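You operate a simulated robot arm through the tools that you are given. There is no shell and no other tool. Be economical: measure what you need, move in short steps, check, and stop when the job is done.

The job below is to be done with a simulated two-armed robot. You get a single attempt, and the scene is never put back.

JOB
Close, tape and label the small carton; carry it to the hall table.
Fine: the striped flap is down, the strip is pressed on, the label is the one on the packing card and both hands carry the carton.

It is judged by the outcome, as a careful person would: the job done as asked, and still so three seconds after it is handed in. It fails if anything else is knocked over, pushed out of place, dropped, spilled or broken.

ROBOT AND FRAMES
Two 7-joint arms with two-finger parallel grippers on one trunk, on a base that drives. Base frame: it is fixed to the floor where the robot stands at the start and does not move with it; the origin is under the middle of the robot, x ahead of it, y to its left, z up; the surface under the hand at the start is at about z = 720. Lengths are in mm, angles in degrees, forces in N, time in s.
The left shoulder is at the start at [71, 156, 1055], the right one opposite. Places, roughly: beige tape strip (17x5x4 cm) [500, -300, 700]; small carton (39x29x17 cm) [600, 0, 800]; small carton striped flap [800, 0, 1000]; top of the hall table [-200, 800, 500]. Payload 3.91 kg a hand.
The TCP of each hand is the grasp point between the finger pads, 30 mm short of the fingertips. In the tool frame z runs along the fingers and y along their closing line. The gripper opens to 110 mm. The fingers are 20 mm wide and 10 mm thick; the gripper's body (48 by 112 mm) begins 55 mm behind the TCP.
Orientation is told as [roll, pitch, yaw] about the base's x, y, z axes, in that order, counted from this pose: with the fingers straight down and closing along the base's y, the tool's x points along the base's -x, its y along +y and its z along -z.

CONTROLS
- The arms move only by the tool arm_command. It takes "left_deltas", "right_deltas" or both (then of equal length, played together; a hand with none holds still); each is a list of rows, each a list of 7 numbers: the shift along the tool's x, y, z in mm, then the turn, a rotation vector about the tool's x, y, z in degrees, then the gripper command, from -1 (shut) to 1 (fully open), values between in proportion. In form: [[x, y, z, wx, wy, wz, grip], ...]. A call has 1 to 12 rows; each row shifts and turns the commanded pose from where the row before left it, along the tool's axes as they then stand. Each row takes 0.2 s and may step no farther than 50 mm and 8.6 degrees from the row before; otherwise, or with a gripper value out of range, the whole call is refused. Where a pose cannot be reached the arm comes as near as it can. A force on the tool above 90 N (or 10 N above the force at the start of the call, whichever is more), or a blocked arm, ends the call early, and 0.2 s more pass. Each finger travels about 108 mm/s and halts on what it meets, pressing with about 35 N; the grip force reading is that of the motor and also rises with nothing between the fingers. The clock runs only during rows and for 0.2 s after the last one: add rows that do not move to give the fingers time. The reply holds the time, the measured pose of the TCP, the force on the tool along the base axes, the opening and the grip force, in the units named above and with some noise, with the torque about the TCP (base axes, N m) and any sound that the robot's microphone picked up.
- Cameras (640 x 400 px; columns grow to the right, rows downward): "scene" is now at [120.8, 43.2, 1271.9]; the picture's right is [0.53, -0.85, -0.00], its down [-0.57, -0.36, -0.74] and it looks along [0.62, 0.39, -0.68] (base axes); focal length 214 px, centre (320, 200). "left" rides on the left gripper at [72, -17, -104] in its tool frame; the picture's right is [0.23, 0.97, 0.00], its down [-0.76, 0.18, -0.62] and it looks along [-0.61, 0.14, 0.78] (tool axes); focal length 222 px, centre (320, 200). "right" rides on the right gripper at [72, 17, -103] in its tool frame; the picture's right is [-0.23, 0.97, 0.00], its down [-0.76, -0.18, -0.62] and it looks along [-0.61, -0.14, 0.78] (tool axes); focal length 222 px, centre (320, 200). There is no depth. A picture from a camera that has moved, and an enlarged one, comes with that camera's place and axes in the base frame and with its lens.
- get_image(camera): a new picture of that camera. No time passes.
- lift_body(by): slides the trunk up (or, below 0, down) by that many mm; the arms and the scene camera ride with it, the base frame stays. It gives what a move gives, with no picture.
- roll_base(legs): drives the robot by 1 to 6 legs, each [ahead, left, turn to the left] in mm, mm and degrees, along the robot's own axes; the way and the turn of a leg run together, so that a leg with both is an arc; at most 1500 mm and 180 degrees a leg. The arms and the cameras ride along, it lands a little off, and it stops where it bumps. It gives what a move gives.
- head_to(pan, tilt): turns the head with the scene camera to pan (to the left, within 86 degrees either way) and tilt (down, from -29 to 69), counted from straight ahead of the robot. It gives what a move gives.
- zoom(camera, box): a new picture of the part [left, top, right, bottom] of that camera's present view, enlarged. No time passes.
- sign_off(): hands the job in; it is judged then, once.

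Work in short steps. Places have to be worked out from the pictures, the camera data and where the tool is seen: move nearer, look again, correct. Check each grasp and each placing, and mend what went wrong. You have 120 turns and 92 pictures in all, those below and enlarged ones among them. Open the grippers and draw the arms clear of the work before you hand the job in, unless the task says otherwise; then end with one line.

The tools are called after "Call:" as name(argument=value, ...) on one line, values as JSON. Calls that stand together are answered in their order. arm_command: Moves the arms, as the interface text tells. Its arguments: {"type":"object","properties":{"left_deltas":{"type":"array","items":{"type":"array","items":{"type":"number"}}},"right_deltas":{"type":"array","items":{"type":"array","items":{"type":"number"}}}},"required":[]} The other tools are called the same way: lift_body (by) slides the trunk up or down; roll_base (legs) drives the base; head_to (pan, tilt) turns the head that bears the scene camera; get_image (camera) takes a picture; zoom (camera, box) takes an enlarged picture of a part of a camera's view; sign_off () hands the job in.

At the start:

```text
time_s: 0.0
left_position: [817.0, 408.6, 1155.4]
left_tcp_rot: [0.1, 0.0, 0.0]
left_force: [0.6, 0.7, 0.5]
left_moment: [0.0, 0.0, -0.01]
left_grip_width: 109.8
left_gripper_force: 0.1
right_position: [673.0, -212.7, 1230.0]
right_tcp_rot: [0.0, 0.0, 0.0]
right_force: [0.4, -0.9, -0.4]
right_moment: [0.0, 0.0, 0.01]
right_grip_width: 110.1
right_gripper_force: 0.1
trunk travel left (down, up): [-500.0, 440.0]
robot x, y, heading: [-0.7, 2.0, 0.0]
head pan, tilt: [31.9, 42.6]
```

scene: 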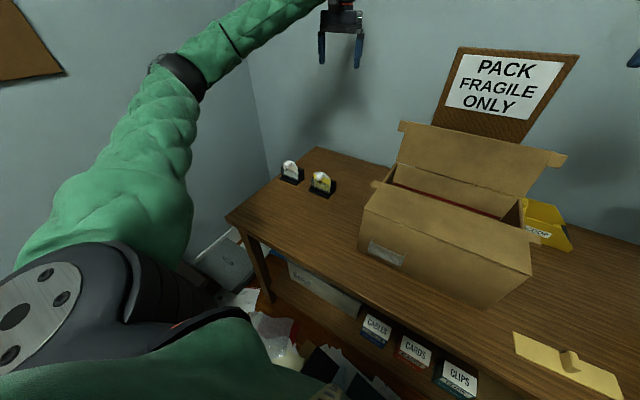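
right: 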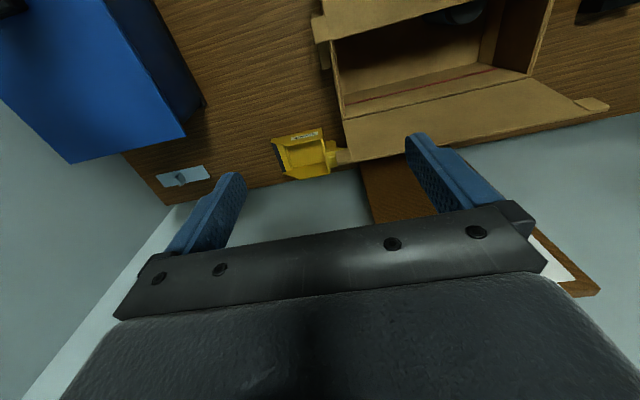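
left: 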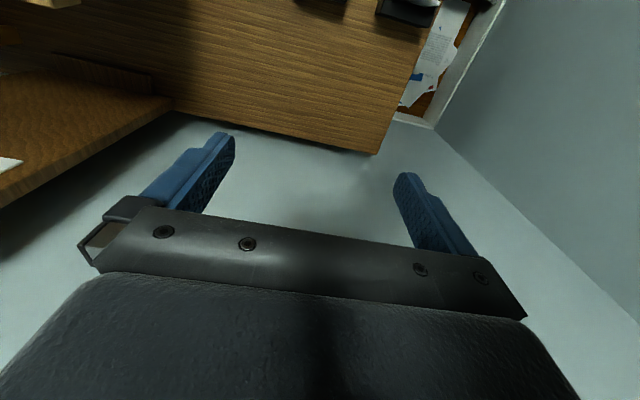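

The scene view shows the open carton, tape strip at the right and two label holders at the left. I'll turn the head to look straight ahead and to the right.

Call:
head_to(pan=0, tilt=45)

Call:
get_image(camera="scene")

```text
time_s: 1.0
left_position: [817.7, 408.3, 1153.4]
left_tcp_rot: [0.1, 0.0, -0.1]
left_force: [-0.6, 0.0, -0.4]
left_moment: [0.01, -0.02, -0.01]
left_grip_width: 110.0
left_gripper_force: 0.0
right_position: [672.8, -214.7, 1230.4]
right_tcp_rot: [-0.1, 0.0, 0.0]
right_force: [0.8, -0.6, -0.6]
right_moment: [0.02, 0.02, 0.05]
right_grip_width: 110.1
right_gripper_force: 0.1
trunk travel left (down, up): [-500.0, 440.0]
robot x, y, heading: [0.6, -2.6, 0.2]
head pan, tilt: [0.0, 45.0]
```

```text
88 pictures are left
camera scene: at [131.5, -0.7, 1268.4], right [0.0, -1.0, 0.0], down [-0.71, 0.0, -0.71], along [0.71, 0.0, -0.71], focal length 214 px, centre (320, 200)
```

scene: 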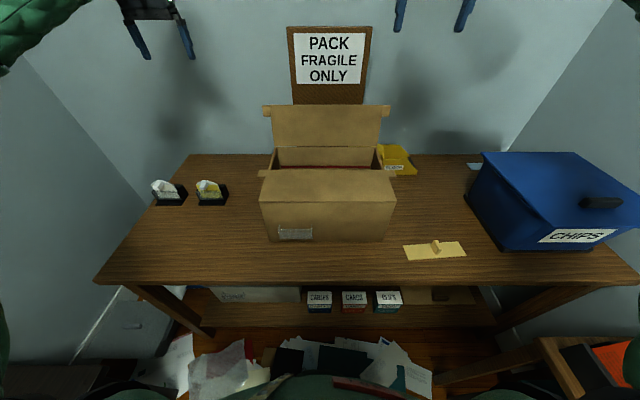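

I'll zoom on the label holders, the yellow holder, and the tape.

Call:
zoom(camera="scene", box=[140, 165, 240, 228])

Call:
zoom(camera="scene", box=[240, 90, 490, 270])

```text
6.35 times, centred on (190, 196) of scene
camera zoom: at [131.5, -0.7, 1268.4], right [0.0, -1.0, 0.0], down [-0.71, 0.0, -0.71], along [0.71, 0.0, -0.71], focal length 1362 px, centre (1145, 222)
```

zoom: 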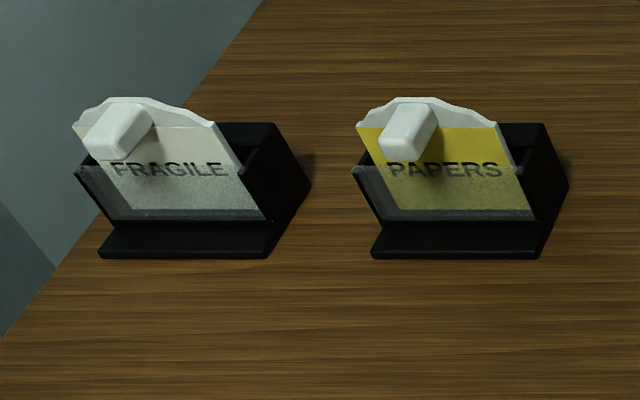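

```text
2.22 times, centred on (365, 180) of scene
camera zoom: at [131.5, -0.7, 1268.4], right [0.0, -1.0, 0.0], down [-0.71, 0.0, -0.71], along [0.71, 0.0, -0.71], focal length 477 px, centre (220, 244)
```

zoom: 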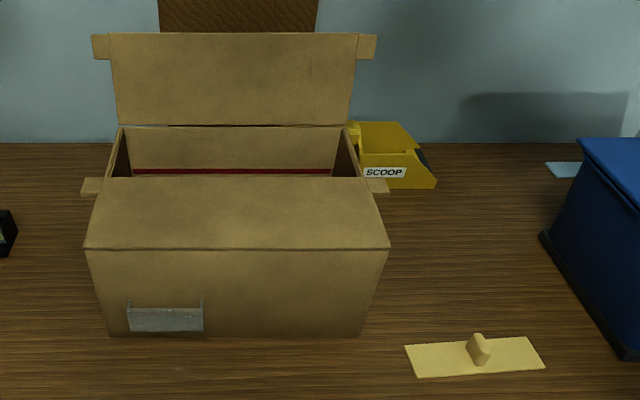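

FRAGILE label is on the left, PAPERS on the right. I'll look at the left side/hall table and the right, to check for the actual packing card and the path.

Call:
head_to(pan=86, tilt=35)

Call:
get_image(camera="scene")

Call:
head_to(pan=-70, tilt=40)

Call:
get_image(camera="scene")

```text
time_s: 2.6
left_position: [816.6, 407.8, 1152.8]
left_tcp_rot: [0.0, 0.0, 0.0]
left_force: [0.0, -0.2, -0.4]
left_moment: [0.0, -0.01, -0.01]
left_grip_width: 109.9
left_gripper_force: 0.1
right_position: [672.9, -213.0, 1229.8]
right_tcp_rot: [0.0, 0.0, 0.1]
right_force: [-0.5, -0.3, 0.1]
right_moment: [0.0, -0.03, 0.01]
right_grip_width: 109.8
right_gripper_force: 0.1
trunk travel left (down, up): [-500.0, 440.0]
robot x, y, heading: [-1.8, -3.9, 0.0]
head pan, tilt: [85.9, 35.0]
```

```text
85 pictures are left
camera scene: at [56.5, 87.1, 1283.2], right [1.0, -0.07, 0.0], down [-0.04, -0.57, -0.82], along [0.06, 0.82, -0.57], focal length 214 px, centre (320, 200)
```

scene: 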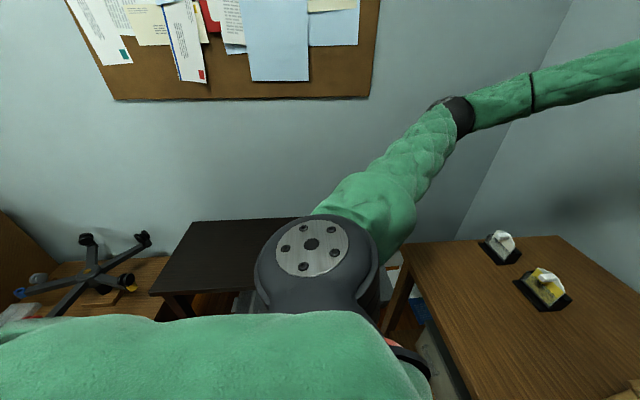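

```text
time_s: 5.0
left_position: [817.8, 407.1, 1152.9]
left_tcp_rot: [-0.1, 0.0, 0.0]
left_force: [-0.1, -1.1, 0.2]
left_moment: [-0.01, 0.01, 0.02]
left_grip_width: 109.7
left_gripper_force: 0.1
right_position: [672.5, -214.1, 1231.3]
right_tcp_rot: [-0.1, 0.0, 0.0]
right_force: [-0.3, 0.0, 0.7]
right_moment: [0.01, -0.01, 0.02]
right_grip_width: 110.2
right_gripper_force: 0.1
trunk travel left (down, up): [-500.0, 440.0]
robot x, y, heading: [-0.6, 2.2, 0.2]
head pan, tilt: [-70.0, 40.0]
```

```text
84 pictures are left
camera scene: at [79.3, -80.6, 1275.7], right [-0.94, -0.34, 0.0], down [-0.22, 0.6, -0.77], along [0.26, -0.72, -0.64], focal length 214 px, centre (320, 200)
```

scene: 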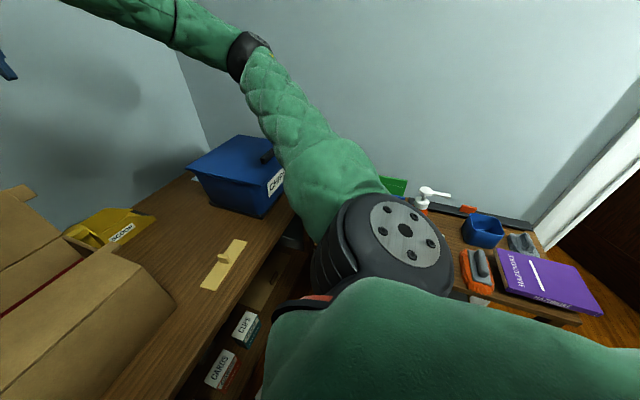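

The hall table is the dark one at left-rear. Let me enlarge the right wrist view of the carton's interior.

Call:
zoom(camera="right", box=[260, 0, 640, 220])

```text
1.68 times, centred on (450, 110) of right
camera zoom: at [600.3, -195.2, 1334.0], right [0.23, 0.97, 0.0], down [0.76, -0.18, 0.62], along [0.61, -0.14, -0.78], focal length 374 px, centre (101, 352)
```

zoom: 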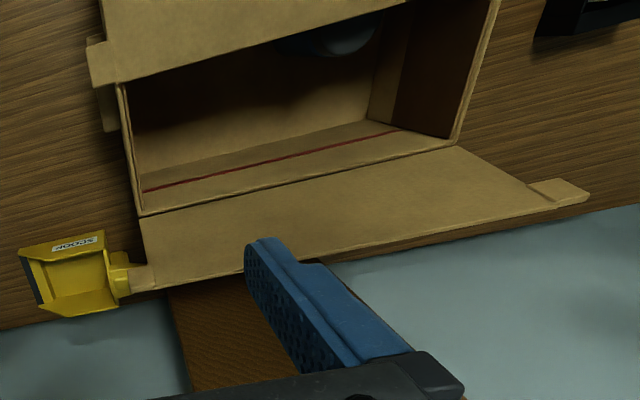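

The fill line and a grey item are in the carton; the far flap stands open. I'll move the right hand over and behind the far flap at a safe height, closing fingers, then look.

Call:
arm_command(right_deltas=[[-32, 31, 0, 0, 0, 0, -1], [-32, 31, 0, 0, 0, 0, -1], [-32, 31, 0, 0, 0, 0, -1], [-32, 31, 0, 0, 0, 0, -1], [-32, 31, 0, 0, 0, 0, -1], [-32, 31, 0, 0, 0, 0, -1]])

Call:
head_to(pan=0, tilt=32)

Call:
get_image(camera="scene")

Call:
get_image(camera="right")

```text
time_s: 6.4
left_position: [818.4, 408.6, 1151.6]
left_tcp_rot: [0.0, 0.2, 0.0]
left_force: [0.7, 0.2, -0.9]
left_moment: [0.0, 0.01, 0.0]
left_grip_width: 109.7
left_gripper_force: 0.1
right_position: [866.6, -26.1, 1230.9]
right_tcp_rot: [-0.1, 0.2, 0.0]
right_force: [0.0, 0.7, -0.1]
right_moment: [-0.03, -0.02, 0.04]
right_grip_width: 0.0
right_gripper_force: 35.5
trunk travel left (down, up): [-500.0, 440.0]
robot x, y, heading: [0.8, 2.4, 0.1]
head pan, tilt: [-70.0, 40.0]
```

```text
time_s: 7.8
left_position: [816.9, 407.7, 1152.2]
left_tcp_rot: [0.0, 0.1, 0.1]
left_force: [0.0, 0.4, -0.6]
left_moment: [-0.01, -0.01, 0.0]
left_grip_width: 109.9
left_gripper_force: 0.1
right_position: [864.8, -26.5, 1231.2]
right_tcp_rot: [0.0, 0.0, 0.0]
right_force: [0.1, 0.4, 0.7]
right_moment: [0.0, -0.02, 0.0]
right_grip_width: 0.1
right_gripper_force: 34.4
trunk travel left (down, up): [-500.0, 440.0]
robot x, y, heading: [-2.2, 4.9, 0.1]
head pan, tilt: [0.0, 32.0]
```

```text
82 pictures are left
camera scene: at [139.9, -0.6, 1287.8], right [0.0, -1.0, 0.0], down [-0.53, 0.0, -0.85], along [0.85, 0.0, -0.53], focal length 214 px, centre (320, 200)
```

scene: 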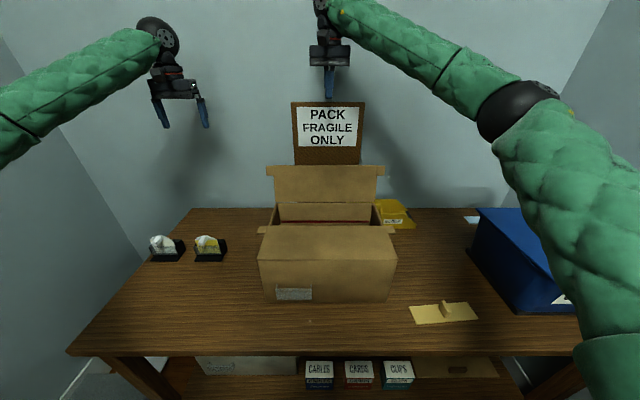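

```text
81 pictures are left
camera right: at [792.4, -9.1, 1334.2], right [0.23, 0.97, 0.0], down [0.76, -0.18, 0.62], along [0.61, -0.14, -0.78], focal length 222 px, centre (320, 200)
```

right: 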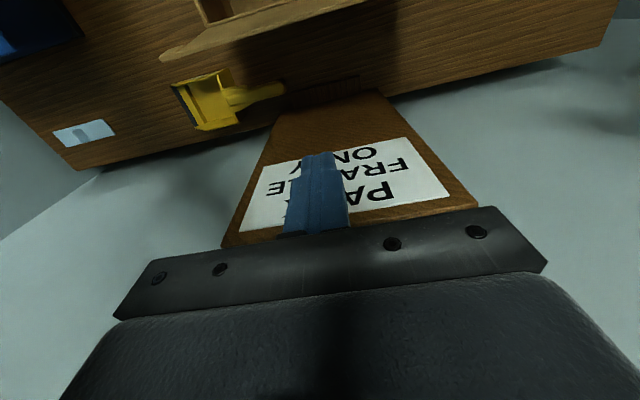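

The sign board leans on the wall near x≈930–960, so I keep clear. I descend behind the flap to a tip height of about 970.

Call:
arm_command(right_deltas=[[4, 0, 46, 0, 0, 0, -1], [4, 0, 46, 0, 0, 0, -1], [4, 0, 46, 0, 0, 0, -1], [0, 0, 46, 0, 0, 0, -1], [0, 0, 46, 0, 0, 0, -1]])

Call:
get_image(camera="scene")

Call:
get_image(camera="left")

```text
time_s: 9.0
left_position: [817.9, 408.6, 1153.3]
left_tcp_rot: [0.0, 0.1, 0.0]
left_force: [0.3, -0.6, -0.2]
left_moment: [0.01, 0.04, -0.02]
left_grip_width: 109.7
left_gripper_force: 0.0
right_position: [855.0, -28.1, 998.8]
right_tcp_rot: [0.0, 0.1, 0.0]
right_force: [0.6, 0.0, 0.3]
right_moment: [-0.01, 0.01, 0.01]
right_grip_width: 0.1
right_gripper_force: 34.7
trunk travel left (down, up): [-500.0, 440.0]
robot x, y, heading: [-3.0, 5.4, 0.1]
head pan, tilt: [0.0, 32.0]
```

```text
80 pictures are left
camera scene: at [140.7, -0.9, 1287.8], right [0.0, -1.0, 0.0], down [-0.53, 0.0, -0.85], along [0.85, 0.0, -0.53], focal length 214 px, centre (320, 200)
```

scene: 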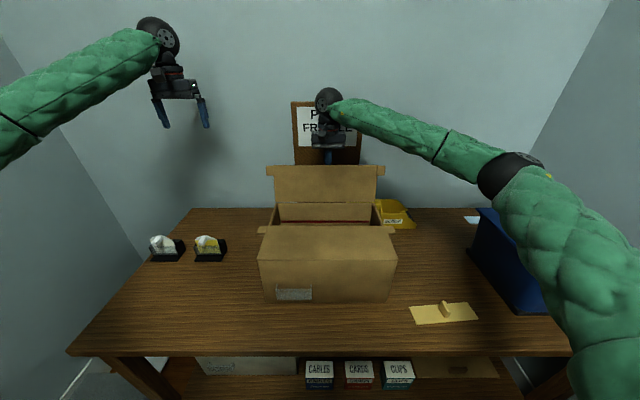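

```text
79 pictures are left
camera left: at [745.6, 389.8, 1258.0], right [-0.23, 0.97, 0.0], down [0.76, 0.18, 0.62], along [0.61, 0.14, -0.78], focal length 222 px, centre (320, 200)
```

left: 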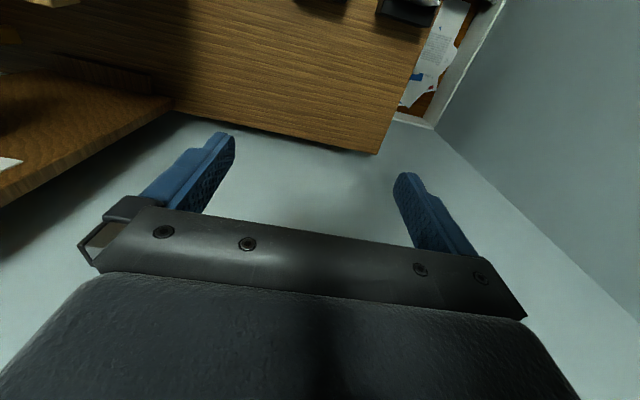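

The hand is behind the flap with no contact. Sweep it forward in an arc around the hinge.

Call:
arm_command(right_deltas=[[35, 0, 0, 0, 0, 0, -1], [35, 0, -3, 0, 0, 0, -1], [30, 0, -8, 0, 0, 0, -1], [30, 0, 2, 0, 0, 0, -1], [22, 0, 16, 0, 0, 0, -1], [15, 0, 25, 0, 0, 0, -1]])

Call:
get_image(camera="scene")

```text
time_s: 10.4
left_position: [817.3, 407.8, 1153.9]
left_tcp_rot: [0.0, 0.1, 0.0]
left_force: [0.0, -0.2, 0.4]
left_moment: [-0.01, -0.01, 0.0]
left_grip_width: 109.9
left_gripper_force: 0.1
right_position: [686.0, -27.6, 968.0]
right_tcp_rot: [0.0, -0.1, 0.0]
right_force: [0.3, 0.5, 0.3]
right_moment: [-0.04, 0.0, -0.01]
right_grip_width: 0.0
right_gripper_force: 35.4
trunk travel left (down, up): [-500.0, 440.0]
robot x, y, heading: [5.7, -2.4, -0.3]
head pan, tilt: [0.0, 32.0]
```

```text
78 pictures are left
camera scene: at [140.1, -0.9, 1287.9], right [0.0, -1.0, 0.0], down [-0.53, 0.0, -0.85], along [0.85, 0.0, -0.53], focal length 214 px, centre (320, 200)
```

scene: 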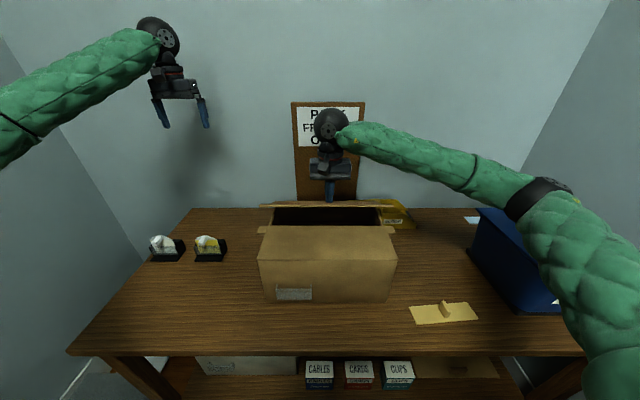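

The flap is following down. Continue pressing it to the closed position, watching the force.

Call:
arm_command(right_deltas=[[8, 0, 20, 0, 0, 0, -1], [4, 0, 15, 0, 0, 0, -1], [0, 0, 10, 0, 0, 0, -1], [0, 0, 5, 0, 0, 0, -1], [0, 0, 0, 0, 0, 0, -1]])

Call:
zoom(camera="scene", box=[220, 130, 480, 310])

Call:
get_image(camera="right")

```text
time_s: 11.6
left_position: [814.7, 407.5, 1156.3]
left_tcp_rot: [0.0, -0.1, 0.0]
left_force: [0.0, -0.2, -0.1]
left_moment: [0.03, 0.02, 0.01]
left_grip_width: 109.9
left_gripper_force: 0.1
right_position: [673.3, -25.8, 924.1]
right_tcp_rot: [0.2, -0.3, -0.1]
right_force: [13.9, -1.3, 51.3]
right_moment: [-0.02, -0.9, 0.06]
right_grip_width: 0.0
right_gripper_force: 35.1
trunk travel left (down, up): [-500.0, 440.0]
robot x, y, heading: [-1.7, -1.1, 0.4]
head pan, tilt: [0.0, 32.0]
```

```text
2.22 times, centred on (350, 220) of scene
camera zoom: at [137.5, -0.5, 1288.8], right [0.0, -1.0, 0.0], down [-0.53, 0.0, -0.85], along [0.85, 0.0, -0.53], focal length 477 px, centre (253, 156)
```

zoom: 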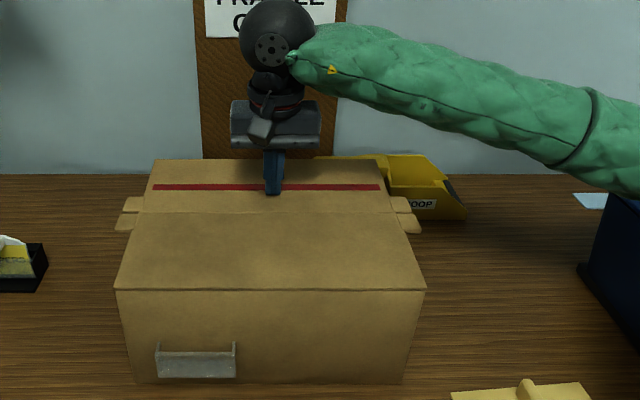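

```text
76 pictures are left
camera right: at [599.9, -9.1, 1026.3], right [0.23, 0.97, 0.0], down [0.76, -0.18, 0.63], along [0.61, -0.14, -0.78], focal length 222 px, centre (320, 200)
```

right: 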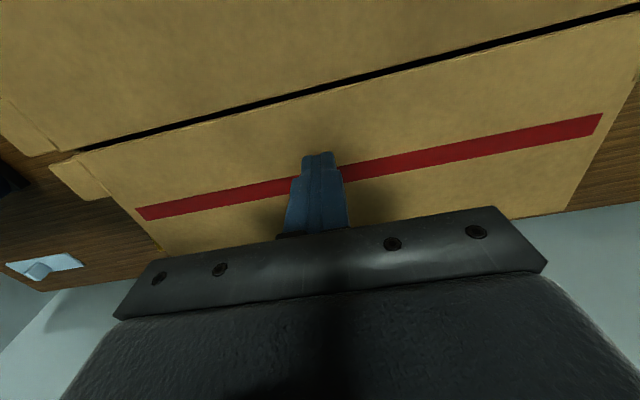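

Flap is closed with the stripe on top. I lift slowly to see whether it springs back.

Call:
arm_command(right_deltas=[[0, 0, -10, 0, 0, 0, -1], [0, 0, -15, 0, 0, 0, -1], [0, 0, -20, 0, 0, 0, -1], [0, 0, 0, 0, 0, 0, -1], [0, 0, 0, 0, 0, 0, -1]])

Call:
zoom(camera="scene", box=[220, 130, 480, 310])

```text
time_s: 12.8
left_position: [817.6, 408.9, 1154.4]
left_tcp_rot: [0.0, 0.0, 0.0]
left_force: [-0.6, 0.1, 0.3]
left_moment: [0.01, 0.02, 0.0]
left_grip_width: 110.0
left_gripper_force: 0.0
right_position: [673.6, -27.4, 964.4]
right_tcp_rot: [0.0, 0.2, 0.1]
right_force: [0.1, 0.1, 1.3]
right_moment: [0.03, -0.01, 0.0]
right_grip_width: 0.0
right_gripper_force: 35.7
trunk travel left (down, up): [-500.0, 440.0]
robot x, y, heading: [0.5, -0.3, 0.1]
head pan, tilt: [0.0, 32.0]
```

```text
2.22 times, centred on (350, 220) of scene
camera zoom: at [139.7, -0.6, 1287.8], right [0.0, -1.0, 0.0], down [-0.53, 0.0, -0.85], along [0.85, 0.0, -0.53], focal length 477 px, centre (253, 156)
```

zoom: 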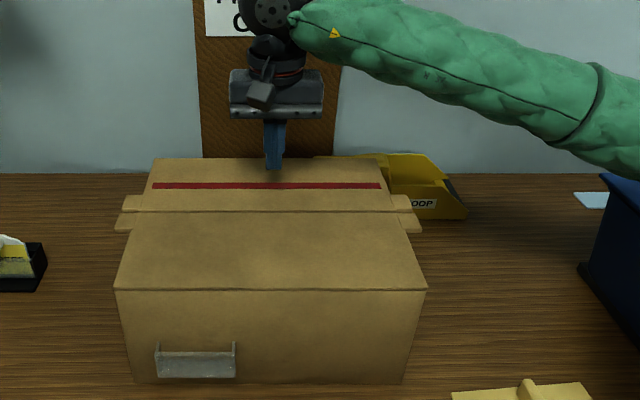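

The flap stays down. Now I move the right hand to over the tape strip at about (467,-335) with open fingers and look.

Call:
arm_command(right_deltas=[[0, 0, -45, 0, 0, 0, -1], [0, 0, -45, 0, 0, 0, -1], [24, -38, 0, 0, 0, 0, 0], [24, -38, 0, 0, 0, 0, 0], [24, -38, 0, 0, 0, 0, 0], [24, -38, 0, 0, 0, 0, 0], [24, -38, 0, 0, 0, 0, 0], [24, -38, 0, 0, 0, 0, 0], [24, -38, 0, 0, 0, 0, 0], [24, -38, 0, 0, 0, 0, 0], [0, 0, 40, 0, 0, 0, 0], [0, 0, 40, 0, 0, 0, 0]])

Call:
get_image(camera="right")

Call:
get_image(camera="scene")

```text
time_s: 15.4
left_position: [816.5, 406.7, 1154.6]
left_tcp_rot: [0.0, 0.0, 0.0]
left_force: [0.2, -0.5, 0.1]
left_moment: [0.03, -0.02, -0.02]
left_grip_width: 110.0
left_gripper_force: 0.0
right_position: [480.8, -332.1, 973.6]
right_tcp_rot: [0.1, 0.0, -0.2]
right_force: [-0.2, -0.9, -0.8]
right_moment: [0.01, -0.03, -0.03]
right_grip_width: 55.2
right_gripper_force: 0.1
trunk travel left (down, up): [-500.0, 440.0]
robot x, y, heading: [-2.8, 0.3, 0.0]
head pan, tilt: [0.0, 32.0]
```

```text
74 pictures are left
camera right: at [409.1, -314.3, 1077.6], right [0.23, 0.97, 0.0], down [0.76, -0.18, 0.62], along [0.61, -0.14, -0.78], focal length 222 px, centre (320, 200)
```

right: 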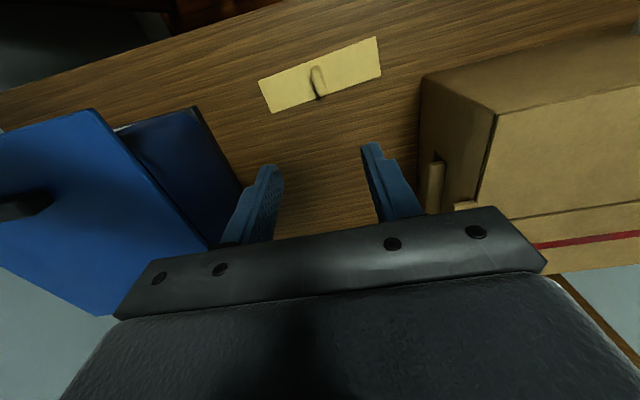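

```text
73 pictures are left
camera scene: at [138.9, -1.8, 1288.1], right [0.0, -1.0, 0.0], down [-0.53, 0.0, -0.85], along [0.85, 0.0, -0.53], focal length 214 px, centre (320, 200)
```

scene: 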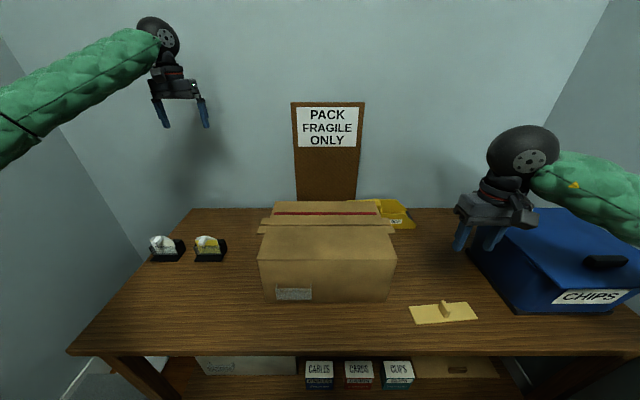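

The striped flap seems a bit raised. Let me zoom on it, and on the side handle in the wrist view.

Call:
zoom(camera="scene", box=[240, 180, 420, 305])

Call:
zoom(camera="right", box=[240, 20, 640, 270])

```text
3.20 times, centred on (330, 242) of scene
camera zoom: at [138.9, -1.8, 1288.1], right [0.0, -1.0, 0.0], down [-0.53, 0.0, -0.85], along [0.85, 0.0, -0.53], focal length 686 px, centre (288, 64)
```

zoom: 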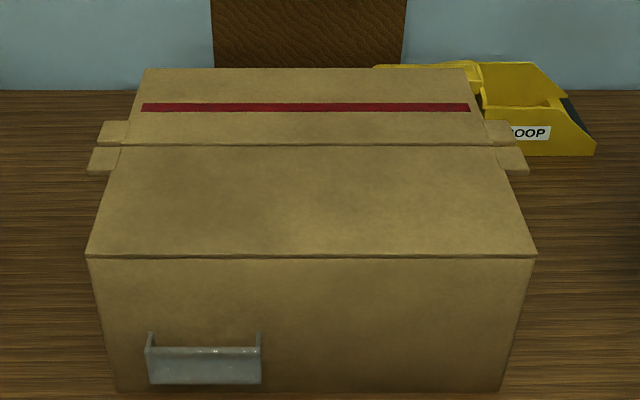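

```text
1.60 times, centred on (440, 145) of right
camera zoom: at [409.1, -314.3, 1077.6], right [0.23, 0.97, 0.0], down [0.76, -0.18, 0.62], along [0.61, -0.14, -0.78], focal length 355 px, centre (128, 288)
```

zoom: 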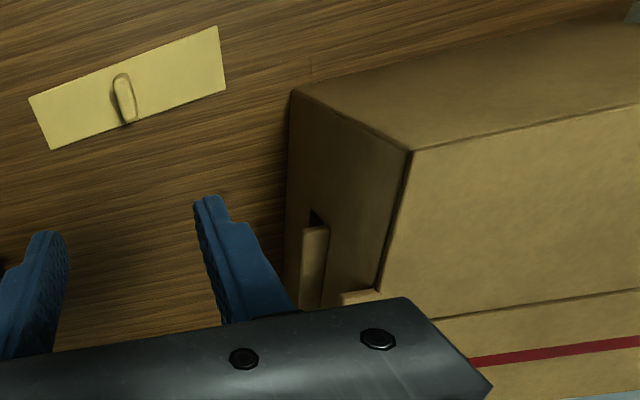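

The flap is fully down (same rows as when pressed). The tape's knob is around (469,-329), strip yaw ≈ +5°. I descend above it with yaw aligned and check.

Call:
arm_command(right_deltas=[[12, 3, 40, 0, 0, -4.8, 0], [0, 0, 45, 0, 0, 0, 0], [0, 0, 45, 0, 0, 0, 0], [0, 0, 34, 0, 0, 0, 0], [0, 0, 0, 0, 0, 0, 0]])

Call:
get_image(camera="right")

Call:
zoom(camera="scene", box=[390, 230, 550, 330])

```text
time_s: 16.6
left_position: [817.8, 415.2, 1152.9]
left_tcp_rot: [-0.4, 0.1, 0.1]
left_force: [-0.5, -0.2, -0.1]
left_moment: [0.01, 0.0, 0.0]
left_grip_width: 109.9
left_gripper_force: 0.1
right_position: [470.5, -324.8, 813.7]
right_tcp_rot: [-0.5, 0.1, 4.7]
right_force: [-0.8, 0.3, -0.1]
right_moment: [-0.05, 0.0, 0.08]
right_grip_width: 54.9
right_gripper_force: 0.1
trunk travel left (down, up): [-500.0, 440.0]
robot x, y, heading: [-1.8, -3.1, 0.0]
head pan, tilt: [0.0, 32.0]
```

```text
70 pictures are left
camera right: at [396.5, -311.4, 917.2], right [0.15, 0.99, -0.01], down [0.77, -0.11, 0.62], along [0.62, -0.1, -0.78], focal length 222 px, centre (320, 200)
```

right: 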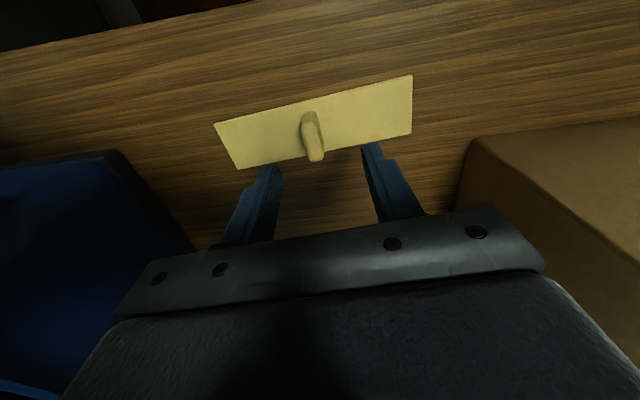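

```text
4.00 times, centred on (470, 280) of scene
camera zoom: at [140.7, 6.9, 1289.6], right [0.0, -1.0, 0.01], down [-0.53, -0.01, -0.85], along [0.85, 0.0, -0.53], focal length 858 px, centre (-280, -120)
```

zoom: 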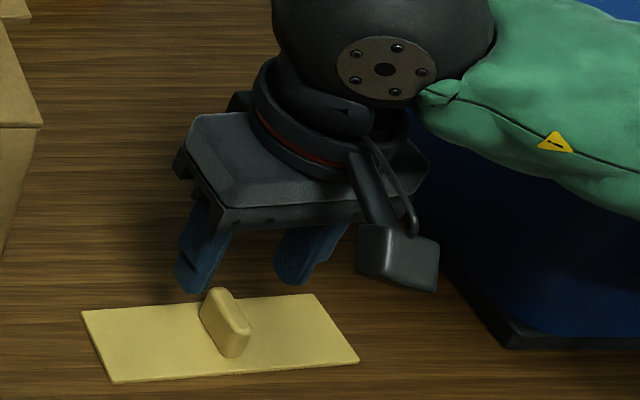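

Alignment is good; shift 4 mm right, descend to about z=758, and close on the knob.

Call:
arm_command(right_deltas=[[0, -4, 28, 0, 0, 0, 0], [0, 0, 27, 0, 0, 0, 0], [0, 0, 0, 0, 0, 0, -1], [0, 0, 0, 0, 0, 0, -1], [0, 0, 0, 0, 0, 0, -1]])

Call:
get_image(camera="right")

```text
time_s: 17.8
left_position: [812.4, 435.7, 1150.9]
left_tcp_rot: [-0.8, 0.0, 1.0]
left_force: [0.2, -0.3, -0.9]
left_moment: [0.03, -0.02, 0.03]
left_grip_width: 109.8
left_gripper_force: 0.0
right_position: [480.3, -317.7, 761.9]
right_tcp_rot: [-1.0, 0.0, 5.6]
right_force: [1.3, 1.5, 5.7]
right_moment: [0.65, 0.12, -0.11]
right_grip_width: 12.7
right_gripper_force: 35.0
trunk travel left (down, up): [-500.0, 440.0]
robot x, y, heading: [2.6, 1.1, 0.8]
head pan, tilt: [0.0, 32.0]
```

```text
68 pictures are left
camera right: at [405.7, -305.7, 864.8], right [0.13, 0.99, -0.02], down [0.77, -0.09, 0.63], along [0.62, -0.1, -0.78], focal length 222 px, centre (320, 200)
```

right: 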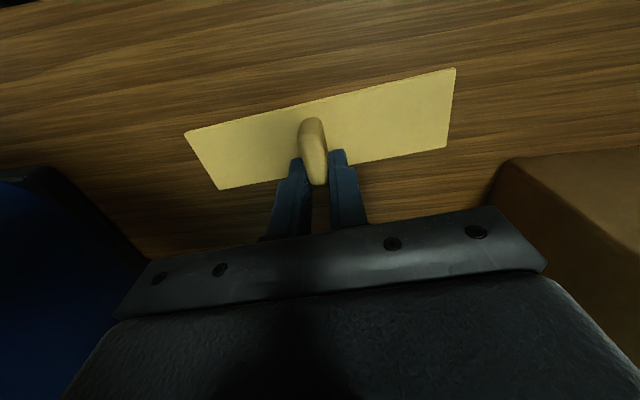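

Grip holds on 12.7 mm, but both hands shifted by a roll and yaw of about 1°, as though the right arm leans against something. Look before moving.

Call:
head_to(pan=-50, tilt=40)

Call:
get_image(camera="scene")

```text
time_s: 19.0
left_position: [812.2, 432.7, 1152.1]
left_tcp_rot: [-0.8, 0.0, 1.0]
left_force: [0.5, -0.5, 0.2]
left_moment: [0.01, 0.01, 0.01]
left_grip_width: 110.0
left_gripper_force: 0.0
right_position: [478.1, -318.5, 761.2]
right_tcp_rot: [-1.0, 0.0, 5.5]
right_force: [4.2, 0.6, 10.1]
right_moment: [0.58, -0.02, -0.17]
right_grip_width: 12.9
right_gripper_force: 34.4
trunk travel left (down, up): [-500.0, 440.0]
robot x, y, heading: [6.6, -0.4, 0.8]
head pan, tilt: [-50.0, 40.0]
```

```text
67 pictures are left
camera scene: at [108.5, -50.4, 1278.2], right [-0.75, -0.66, 0.01], down [-0.42, 0.48, -0.77], along [0.5, -0.59, -0.64], focal length 214 px, centre (320, 200)
```

scene: 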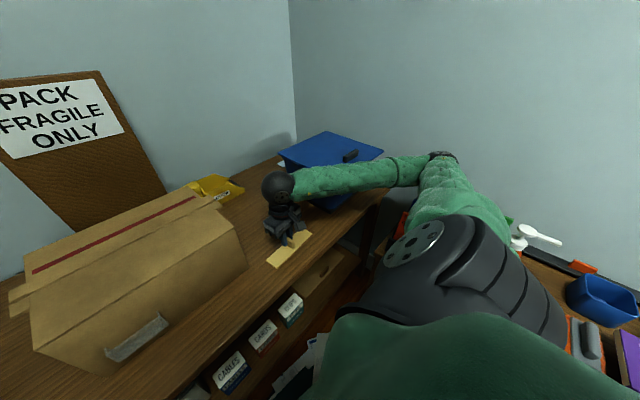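

The forearm passes near the blue box's corner; zoom there.

Call:
zoom(camera="scene", box=[250, 120, 410, 220])

Call:
zoom(camera="scene", box=[380, 140, 640, 300])

```text
4.00 times, centred on (330, 170) of scene
camera zoom: at [108.5, -50.4, 1278.2], right [-0.75, -0.66, 0.01], down [-0.42, 0.48, -0.77], along [0.5, -0.59, -0.64], focal length 858 px, centre (280, 320)
```

zoom: 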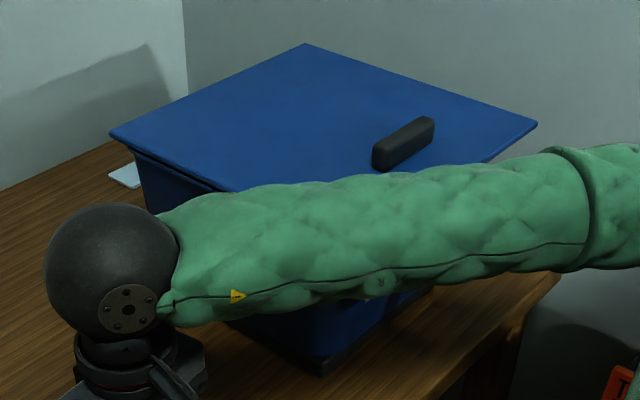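

```text
2.46 times, centred on (510, 220) of scene
camera zoom: at [108.5, -50.4, 1278.2], right [-0.75, -0.66, 0.01], down [-0.42, 0.48, -0.77], along [0.5, -0.59, -0.64], focal length 528 px, centre (-148, 151)
```

zoom: 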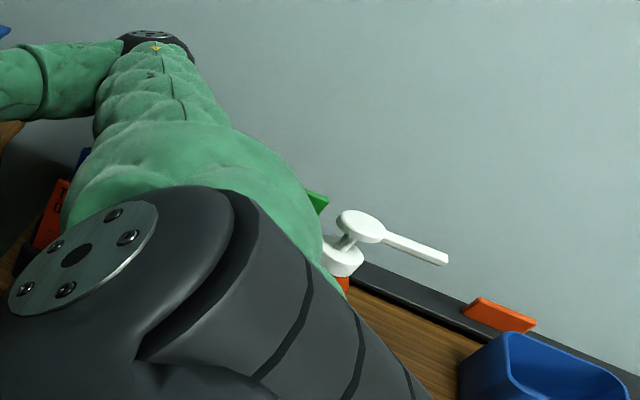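

The forearm seems to bear on the blue box's lid corner (robot leaned ~1°). I lift straight up, relieving it, then check the box hasn't moved.

Call:
arm_command(right_deltas=[[0, 0, -25, 0, 0, 0, -1], [0, 0, -35, 0, 0, 0, -1], [0, 0, -40, 0, 0, 0, -1], [0, 0, -45, 0, 0, 0, -1], [0, 0, -45, 0, 0, 0, -1], [0, 0, -45, 0, 0, 0, -1]])

Call:
head_to(pan=0, tilt=45)

Call:
get_image(camera="scene")

Call:
get_image(camera="right")

```text
time_s: 20.4
left_position: [816.0, 407.8, 1153.3]
left_tcp_rot: [0.1, 0.0, -0.1]
left_force: [0.7, 0.8, -0.1]
left_moment: [-0.01, 0.0, 0.01]
left_grip_width: 110.0
left_gripper_force: 0.0
right_position: [471.2, -331.1, 990.1]
right_tcp_rot: [0.1, 0.2, 4.8]
right_force: [0.3, 0.9, -0.3]
right_moment: [0.04, -0.02, -0.01]
right_grip_width: 12.6
right_gripper_force: 35.1
trunk travel left (down, up): [-500.0, 440.0]
robot x, y, heading: [2.3, 0.6, 0.0]
head pan, tilt: [-50.0, 40.0]
```

```text
time_s: 21.6
left_position: [817.2, 407.8, 1154.0]
left_tcp_rot: [0.1, 0.0, -0.1]
left_force: [-0.5, 0.3, -0.5]
left_moment: [-0.01, -0.01, -0.02]
left_grip_width: 110.1
left_gripper_force: 0.1
right_position: [470.6, -332.3, 990.8]
right_tcp_rot: [-0.1, -0.1, 4.8]
right_force: [-0.2, 0.3, -0.3]
right_moment: [0.03, 0.02, 0.03]
right_grip_width: 12.9
right_gripper_force: 34.7
trunk travel left (down, up): [-500.0, 440.0]
robot x, y, heading: [-1.5, -0.4, 0.0]
head pan, tilt: [0.0, 45.0]
```

```text
64 pictures are left
camera scene: at [131.3, -0.9, 1268.4], right [0.0, -1.0, 0.0], down [-0.71, 0.0, -0.71], along [0.71, 0.0, -0.71], focal length 214 px, centre (320, 200)
```

scene: 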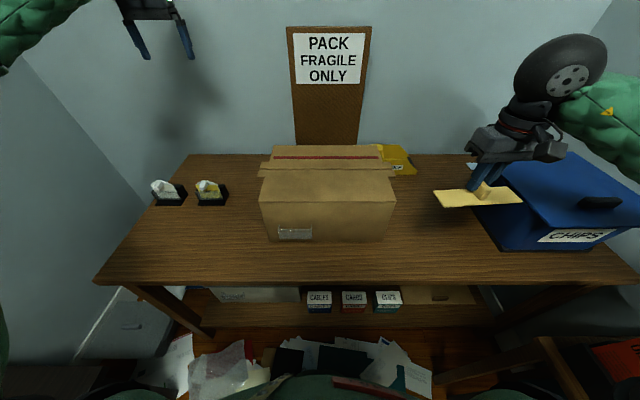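

```text
63 pictures are left
camera right: at [398.1, -320.3, 1093.4], right [0.15, 0.99, 0.0], down [0.77, -0.11, 0.62], along [0.62, -0.09, -0.78], focal length 222 px, centre (320, 200)
```

right: 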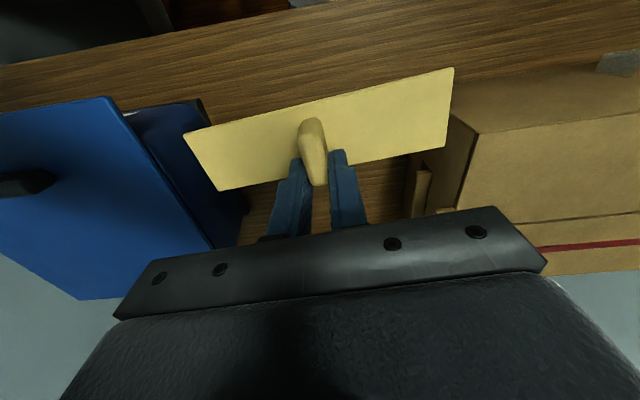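

Strip is held well; nothing moved. Strip centre is ~14 mm robot-side of the TCP and yaw ≈3.5°. I square it and carry it above the seam (seam at x≈630, carton mid y≈-20).

Call:
arm_command(right_deltas=[[0, 0, 0, 0, 0, 3.5, -1], [-22.5, 38.4, 0, 0, 0, 0, -1], [-22.5, 38.4, 0, 0, 0, 0, -1], [-22.5, 38.4, 0, 0, 0, 0, -1], [-22.5, 38.4, 0, 0, 0, 0, -1], [-22.5, 38.4, 0, 0, 0, 0, -1], [-22.5, 38.4, 0, 0, 0, 0, -1], [-22.5, 38.4, 0, 0, 0, 0, -1], [-22.5, 38.4, 0, 0, 0, 0, -1], [0, 0, 15, 0, 0, 0, -1], [0, 0, 0, 0, 0, 0, -1]])

Call:
get_image(camera="right")

Call:
zoom(camera="scene", box=[240, 90, 420, 250])

```text
time_s: 24.1
left_position: [855.1, 191.8, 1158.2]
left_tcp_rot: [-0.4, -0.4, -10.5]
left_force: [0.7, -0.1, -0.5]
left_moment: [-0.01, 0.03, 0.0]
left_grip_width: 109.9
left_gripper_force: 0.0
right_position: [608.3, -204.4, 990.1]
right_tcp_rot: [-0.6, -1.4, -9.4]
right_force: [-1.1, 3.8, 6.5]
right_moment: [-0.3, 0.04, 0.03]
right_grip_width: 12.5
right_gripper_force: 35.4
trunk travel left (down, up): [-500.0, 440.0]
robot x, y, heading: [-13.8, -74.1, -10.4]
head pan, tilt: [0.0, 45.0]
stopped in row 11 (right hand): the arm was blocked; the commanded pose is now the measured one
```

```text
62 pictures are left
camera right: at [537.0, -172.3, 1092.2], right [0.38, 0.92, 0.0], down [0.71, -0.29, 0.64], along [0.59, -0.25, -0.77], focal length 222 px, centre (320, 200)
```

right: 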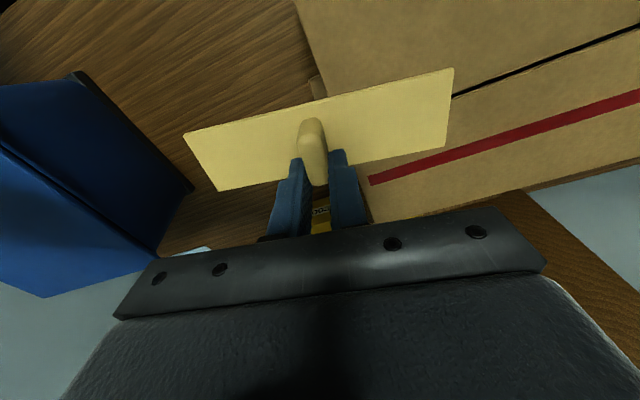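

```text
2.50 times, centred on (330, 170) of scene
camera zoom: at [104.9, -84.8, 1270.1], right [-0.18, -0.98, 0.01], down [-0.69, 0.12, -0.71], along [0.7, -0.13, -0.7], focal length 536 px, centre (295, 275)
```

zoom: 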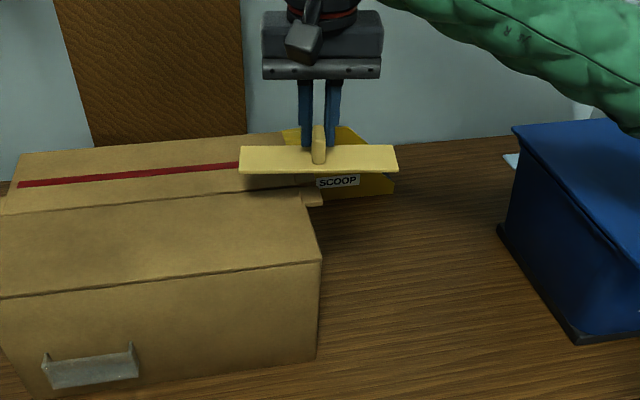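

The base was pushed around (heading −10°): the right arm is blocked by something. Look to the right before doing anything.

Call:
head_to(pan=-45, tilt=40)

Call:
get_image(camera="scene")

```text
time_s: 25.3
left_position: [852.8, 195.2, 1159.9]
left_tcp_rot: [-0.5, -0.5, -10.2]
left_force: [0.4, 0.3, -0.3]
left_moment: [0.0, -0.04, 0.0]
left_grip_width: 110.3
left_gripper_force: 0.1
right_position: [609.3, -198.4, 991.6]
right_tcp_rot: [-0.6, -1.5, -9.0]
right_force: [-0.1, 3.1, 5.7]
right_moment: [-0.26, -0.01, 0.02]
right_grip_width: 12.8
right_gripper_force: 35.4
trunk travel left (down, up): [-500.0, 440.0]
robot x, y, heading: [-16.2, -71.2, -10.3]
head pan, tilt: [-45.0, 40.0]
```

```text
60 pictures are left
camera scene: at [74.3, -139.1, 1277.8], right [-0.82, -0.57, 0.0], down [-0.36, 0.52, -0.77], along [0.44, -0.64, -0.63], focal length 214 px, centre (320, 200)
```

scene: 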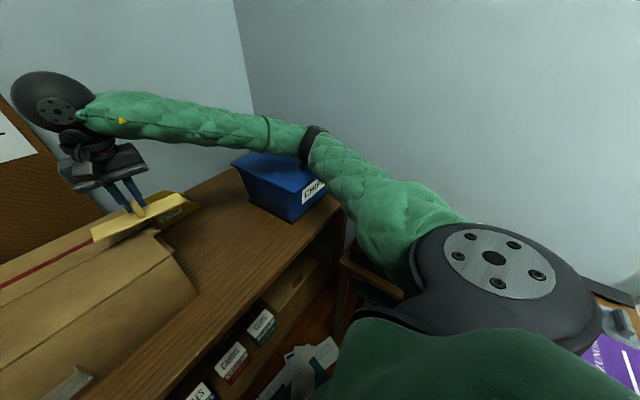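

The elbow seems to touch the blue box's top/handle. Zoom to be sure.

Call:
zoom(camera="scene", box=[220, 90, 380, 230])

```text
2.86 times, centred on (300, 160) of scene
camera zoom: at [74.3, -139.1, 1277.8], right [-0.82, -0.57, 0.0], down [-0.36, 0.52, -0.77], along [0.44, -0.64, -0.63], focal length 613 px, centre (377, 314)
```

zoom: 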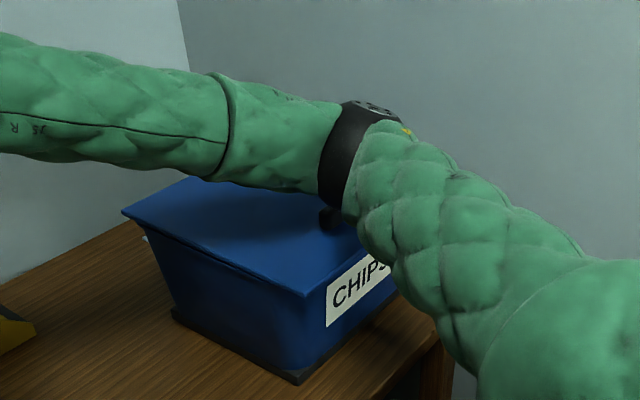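

The elbow is pressed against the lid's handle. Raising the trunk lifts the whole arm clear of it.

Call:
lift_body(by=150)

Call:
get_image(camera="scene")

```text
time_s: 27.0
left_position: [862.1, 184.9, 1303.6]
left_tcp_rot: [0.1, 0.0, -10.3]
left_force: [-0.1, 0.7, 0.1]
left_moment: [-0.02, -0.01, -0.05]
left_grip_width: 110.2
left_gripper_force: 0.0
right_position: [616.3, -208.4, 1126.9]
right_tcp_rot: [-0.1, -0.2, -9.2]
right_force: [-0.4, 0.8, -0.5]
right_moment: [0.01, -0.02, 0.01]
right_grip_width: 12.5
right_gripper_force: 35.5
trunk travel left (down, up): [-650.0, 290.0]
robot x, y, heading: [-8.9, -69.2, -10.3]
head pan, tilt: [-45.0, 40.0]
```

```text
58 pictures are left
camera scene: at [83.7, -151.1, 1425.5], right [-0.82, -0.57, 0.0], down [-0.37, 0.53, -0.77], along [0.44, -0.63, -0.64], focal length 214 px, centre (320, 200)
```

scene: 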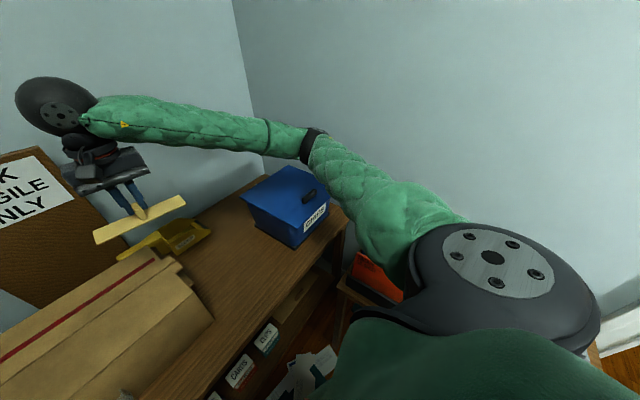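

Free and upright now. Drive the base back to its original pose (left 69 mm, turn +10.3°).

Call:
roll_base(legs=[[-3, 69, 10.3]])

Call:
head_to(pan=0, tilt=45)

Call:
get_image(camera="scene")

```text
time_s: 28.1
left_position: [803.6, 411.4, 1302.9]
left_tcp_rot: [-0.1, 0.1, 0.2]
left_force: [0.5, 0.7, -0.2]
left_moment: [-0.02, 0.01, 0.0]
left_grip_width: 109.8
left_gripper_force: 0.0
right_position: [632.6, -20.7, 1127.9]
right_tcp_rot: [-0.2, -0.2, 1.2]
right_force: [-0.9, 0.0, -1.8]
right_moment: [-0.02, 0.01, 0.03]
right_grip_width: 12.7
right_gripper_force: 35.0
trunk travel left (down, up): [-650.0, 290.0]
robot x, y, heading: [-14.5, -4.4, 0.2]
head pan, tilt: [-45.0, 40.0]
```

```text
time_s: 29.2
left_position: [803.6, 409.8, 1303.9]
left_tcp_rot: [-0.1, 0.1, 0.2]
left_force: [0.2, 0.7, 0.0]
left_moment: [0.05, -0.03, 0.01]
left_grip_width: 109.8
left_gripper_force: 0.1
right_position: [633.1, -22.1, 1127.7]
right_tcp_rot: [-0.2, -0.3, 1.3]
right_force: [0.4, -0.7, 0.0]
right_moment: [0.02, 0.03, 0.01]
right_grip_width: 12.5
right_gripper_force: 34.7
trunk travel left (down, up): [-650.0, 290.0]
robot x, y, heading: [-6.4, -2.0, 0.3]
head pan, tilt: [0.0, 45.0]
```

```text
57 pictures are left
camera scene: at [120.5, -1.6, 1418.4], right [0.0, -1.0, 0.0], down [-0.71, 0.0, -0.71], along [0.71, 0.0, -0.71], focal length 214 px, centre (320, 200)
```

scene: 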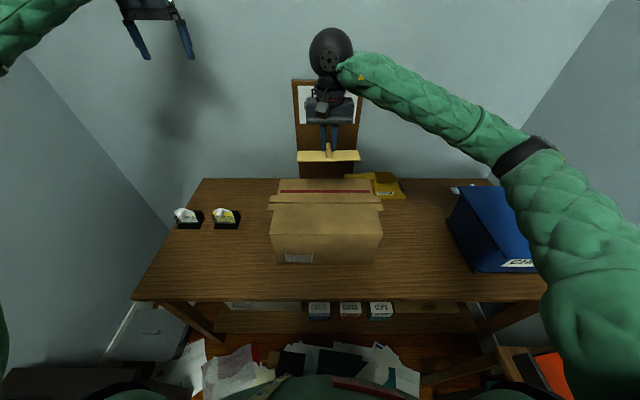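

Back in place. Now lower the tape toward the seam: target TCP ≈ (644,-21), stopping at z≈985 for a check.

Call:
arm_command(right_deltas=[[-11, 1, 23, 0, 0, 0, -1], [0, 0, 40, 0, 0, 0, -1], [0, 0, 40, 0, 0, 0, -1], [0, 0, 40, 0, 0, 0, -1], [0, 0, 0, 0, 0, 0, -1]])

Call:
get_image(camera="right")

Call:
zoom(camera="scene", box=[240, 130, 420, 270])

```text
time_s: 30.4
left_position: [803.7, 408.8, 1303.6]
left_tcp_rot: [0.0, 0.1, 0.2]
left_force: [-0.4, -1.3, 0.7]
left_moment: [-0.01, 0.03, -0.01]
left_grip_width: 109.9
left_gripper_force: 0.1
right_position: [644.0, -19.8, 983.6]
right_tcp_rot: [-0.1, -0.3, 1.2]
right_force: [-0.1, 0.0, -0.2]
right_moment: [0.02, -0.02, 0.02]
right_grip_width: 12.4
right_gripper_force: 34.9
trunk travel left (down, up): [-650.0, 290.0]
robot x, y, heading: [-15.3, -2.3, 0.0]
head pan, tilt: [0.0, 45.0]
```

```text
56 pictures are left
camera right: at [570.6, -4.8, 1086.7], right [0.21, 0.98, 0.0], down [0.76, -0.16, 0.63], along [0.61, -0.13, -0.78], focal length 222 px, centre (320, 200)
```

right: 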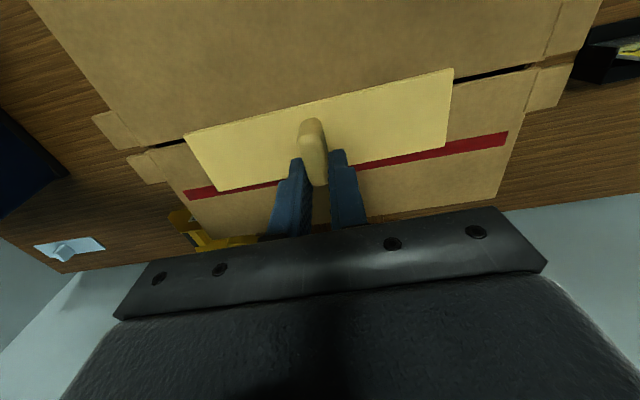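

```text
2.86 times, centred on (330, 200) of scene
camera zoom: at [120.2, -1.8, 1418.4], right [0.0, -1.0, 0.0], down [-0.71, 0.0, -0.71], along [0.71, 0.0, -0.71], focal length 613 px, centre (291, 200)
```

zoom: 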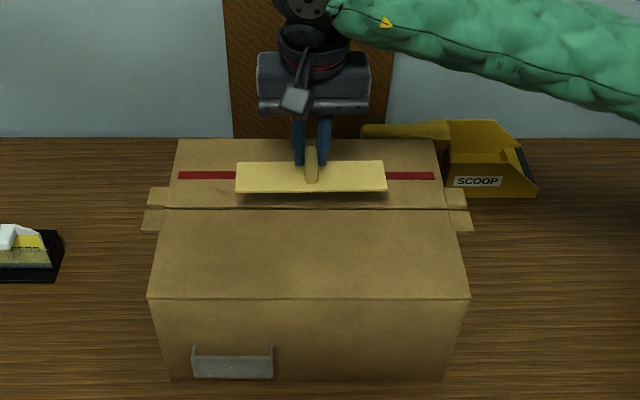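

The strip is centred over the seam (x≈628, yaw 0). Lower and press it.

Call:
arm_command(right_deltas=[[0, 0, 25, 0, 0, 0, -1], [0, 0, 15, 0, 0, 0, -1], [0, 0, 8, 0, 0, 0, -1], [0, 0, 5, 0, 0, 0, -1], [0, 0, 0, 0, 0, 0, -1], [0, 0, 0, 0, 0, 0, -1]])

```text
time_s: 31.8
left_position: [801.6, 408.3, 1306.3]
left_tcp_rot: [0.0, 0.0, 0.2]
left_force: [-0.1, 0.4, 0.8]
left_moment: [0.03, -0.02, -0.01]
left_grip_width: 109.9
left_gripper_force: 0.1
right_position: [645.0, -21.2, 934.8]
right_tcp_rot: [-0.1, -0.6, 1.2]
right_force: [10.0, -1.3, 48.0]
right_moment: [-0.05, 0.12, -0.03]
right_grip_width: 12.8
right_gripper_force: 35.2
trunk travel left (down, up): [-650.0, 290.0]
robot x, y, heading: [-9.3, 0.4, 0.2]
head pan, tilt: [0.0, 45.0]
```

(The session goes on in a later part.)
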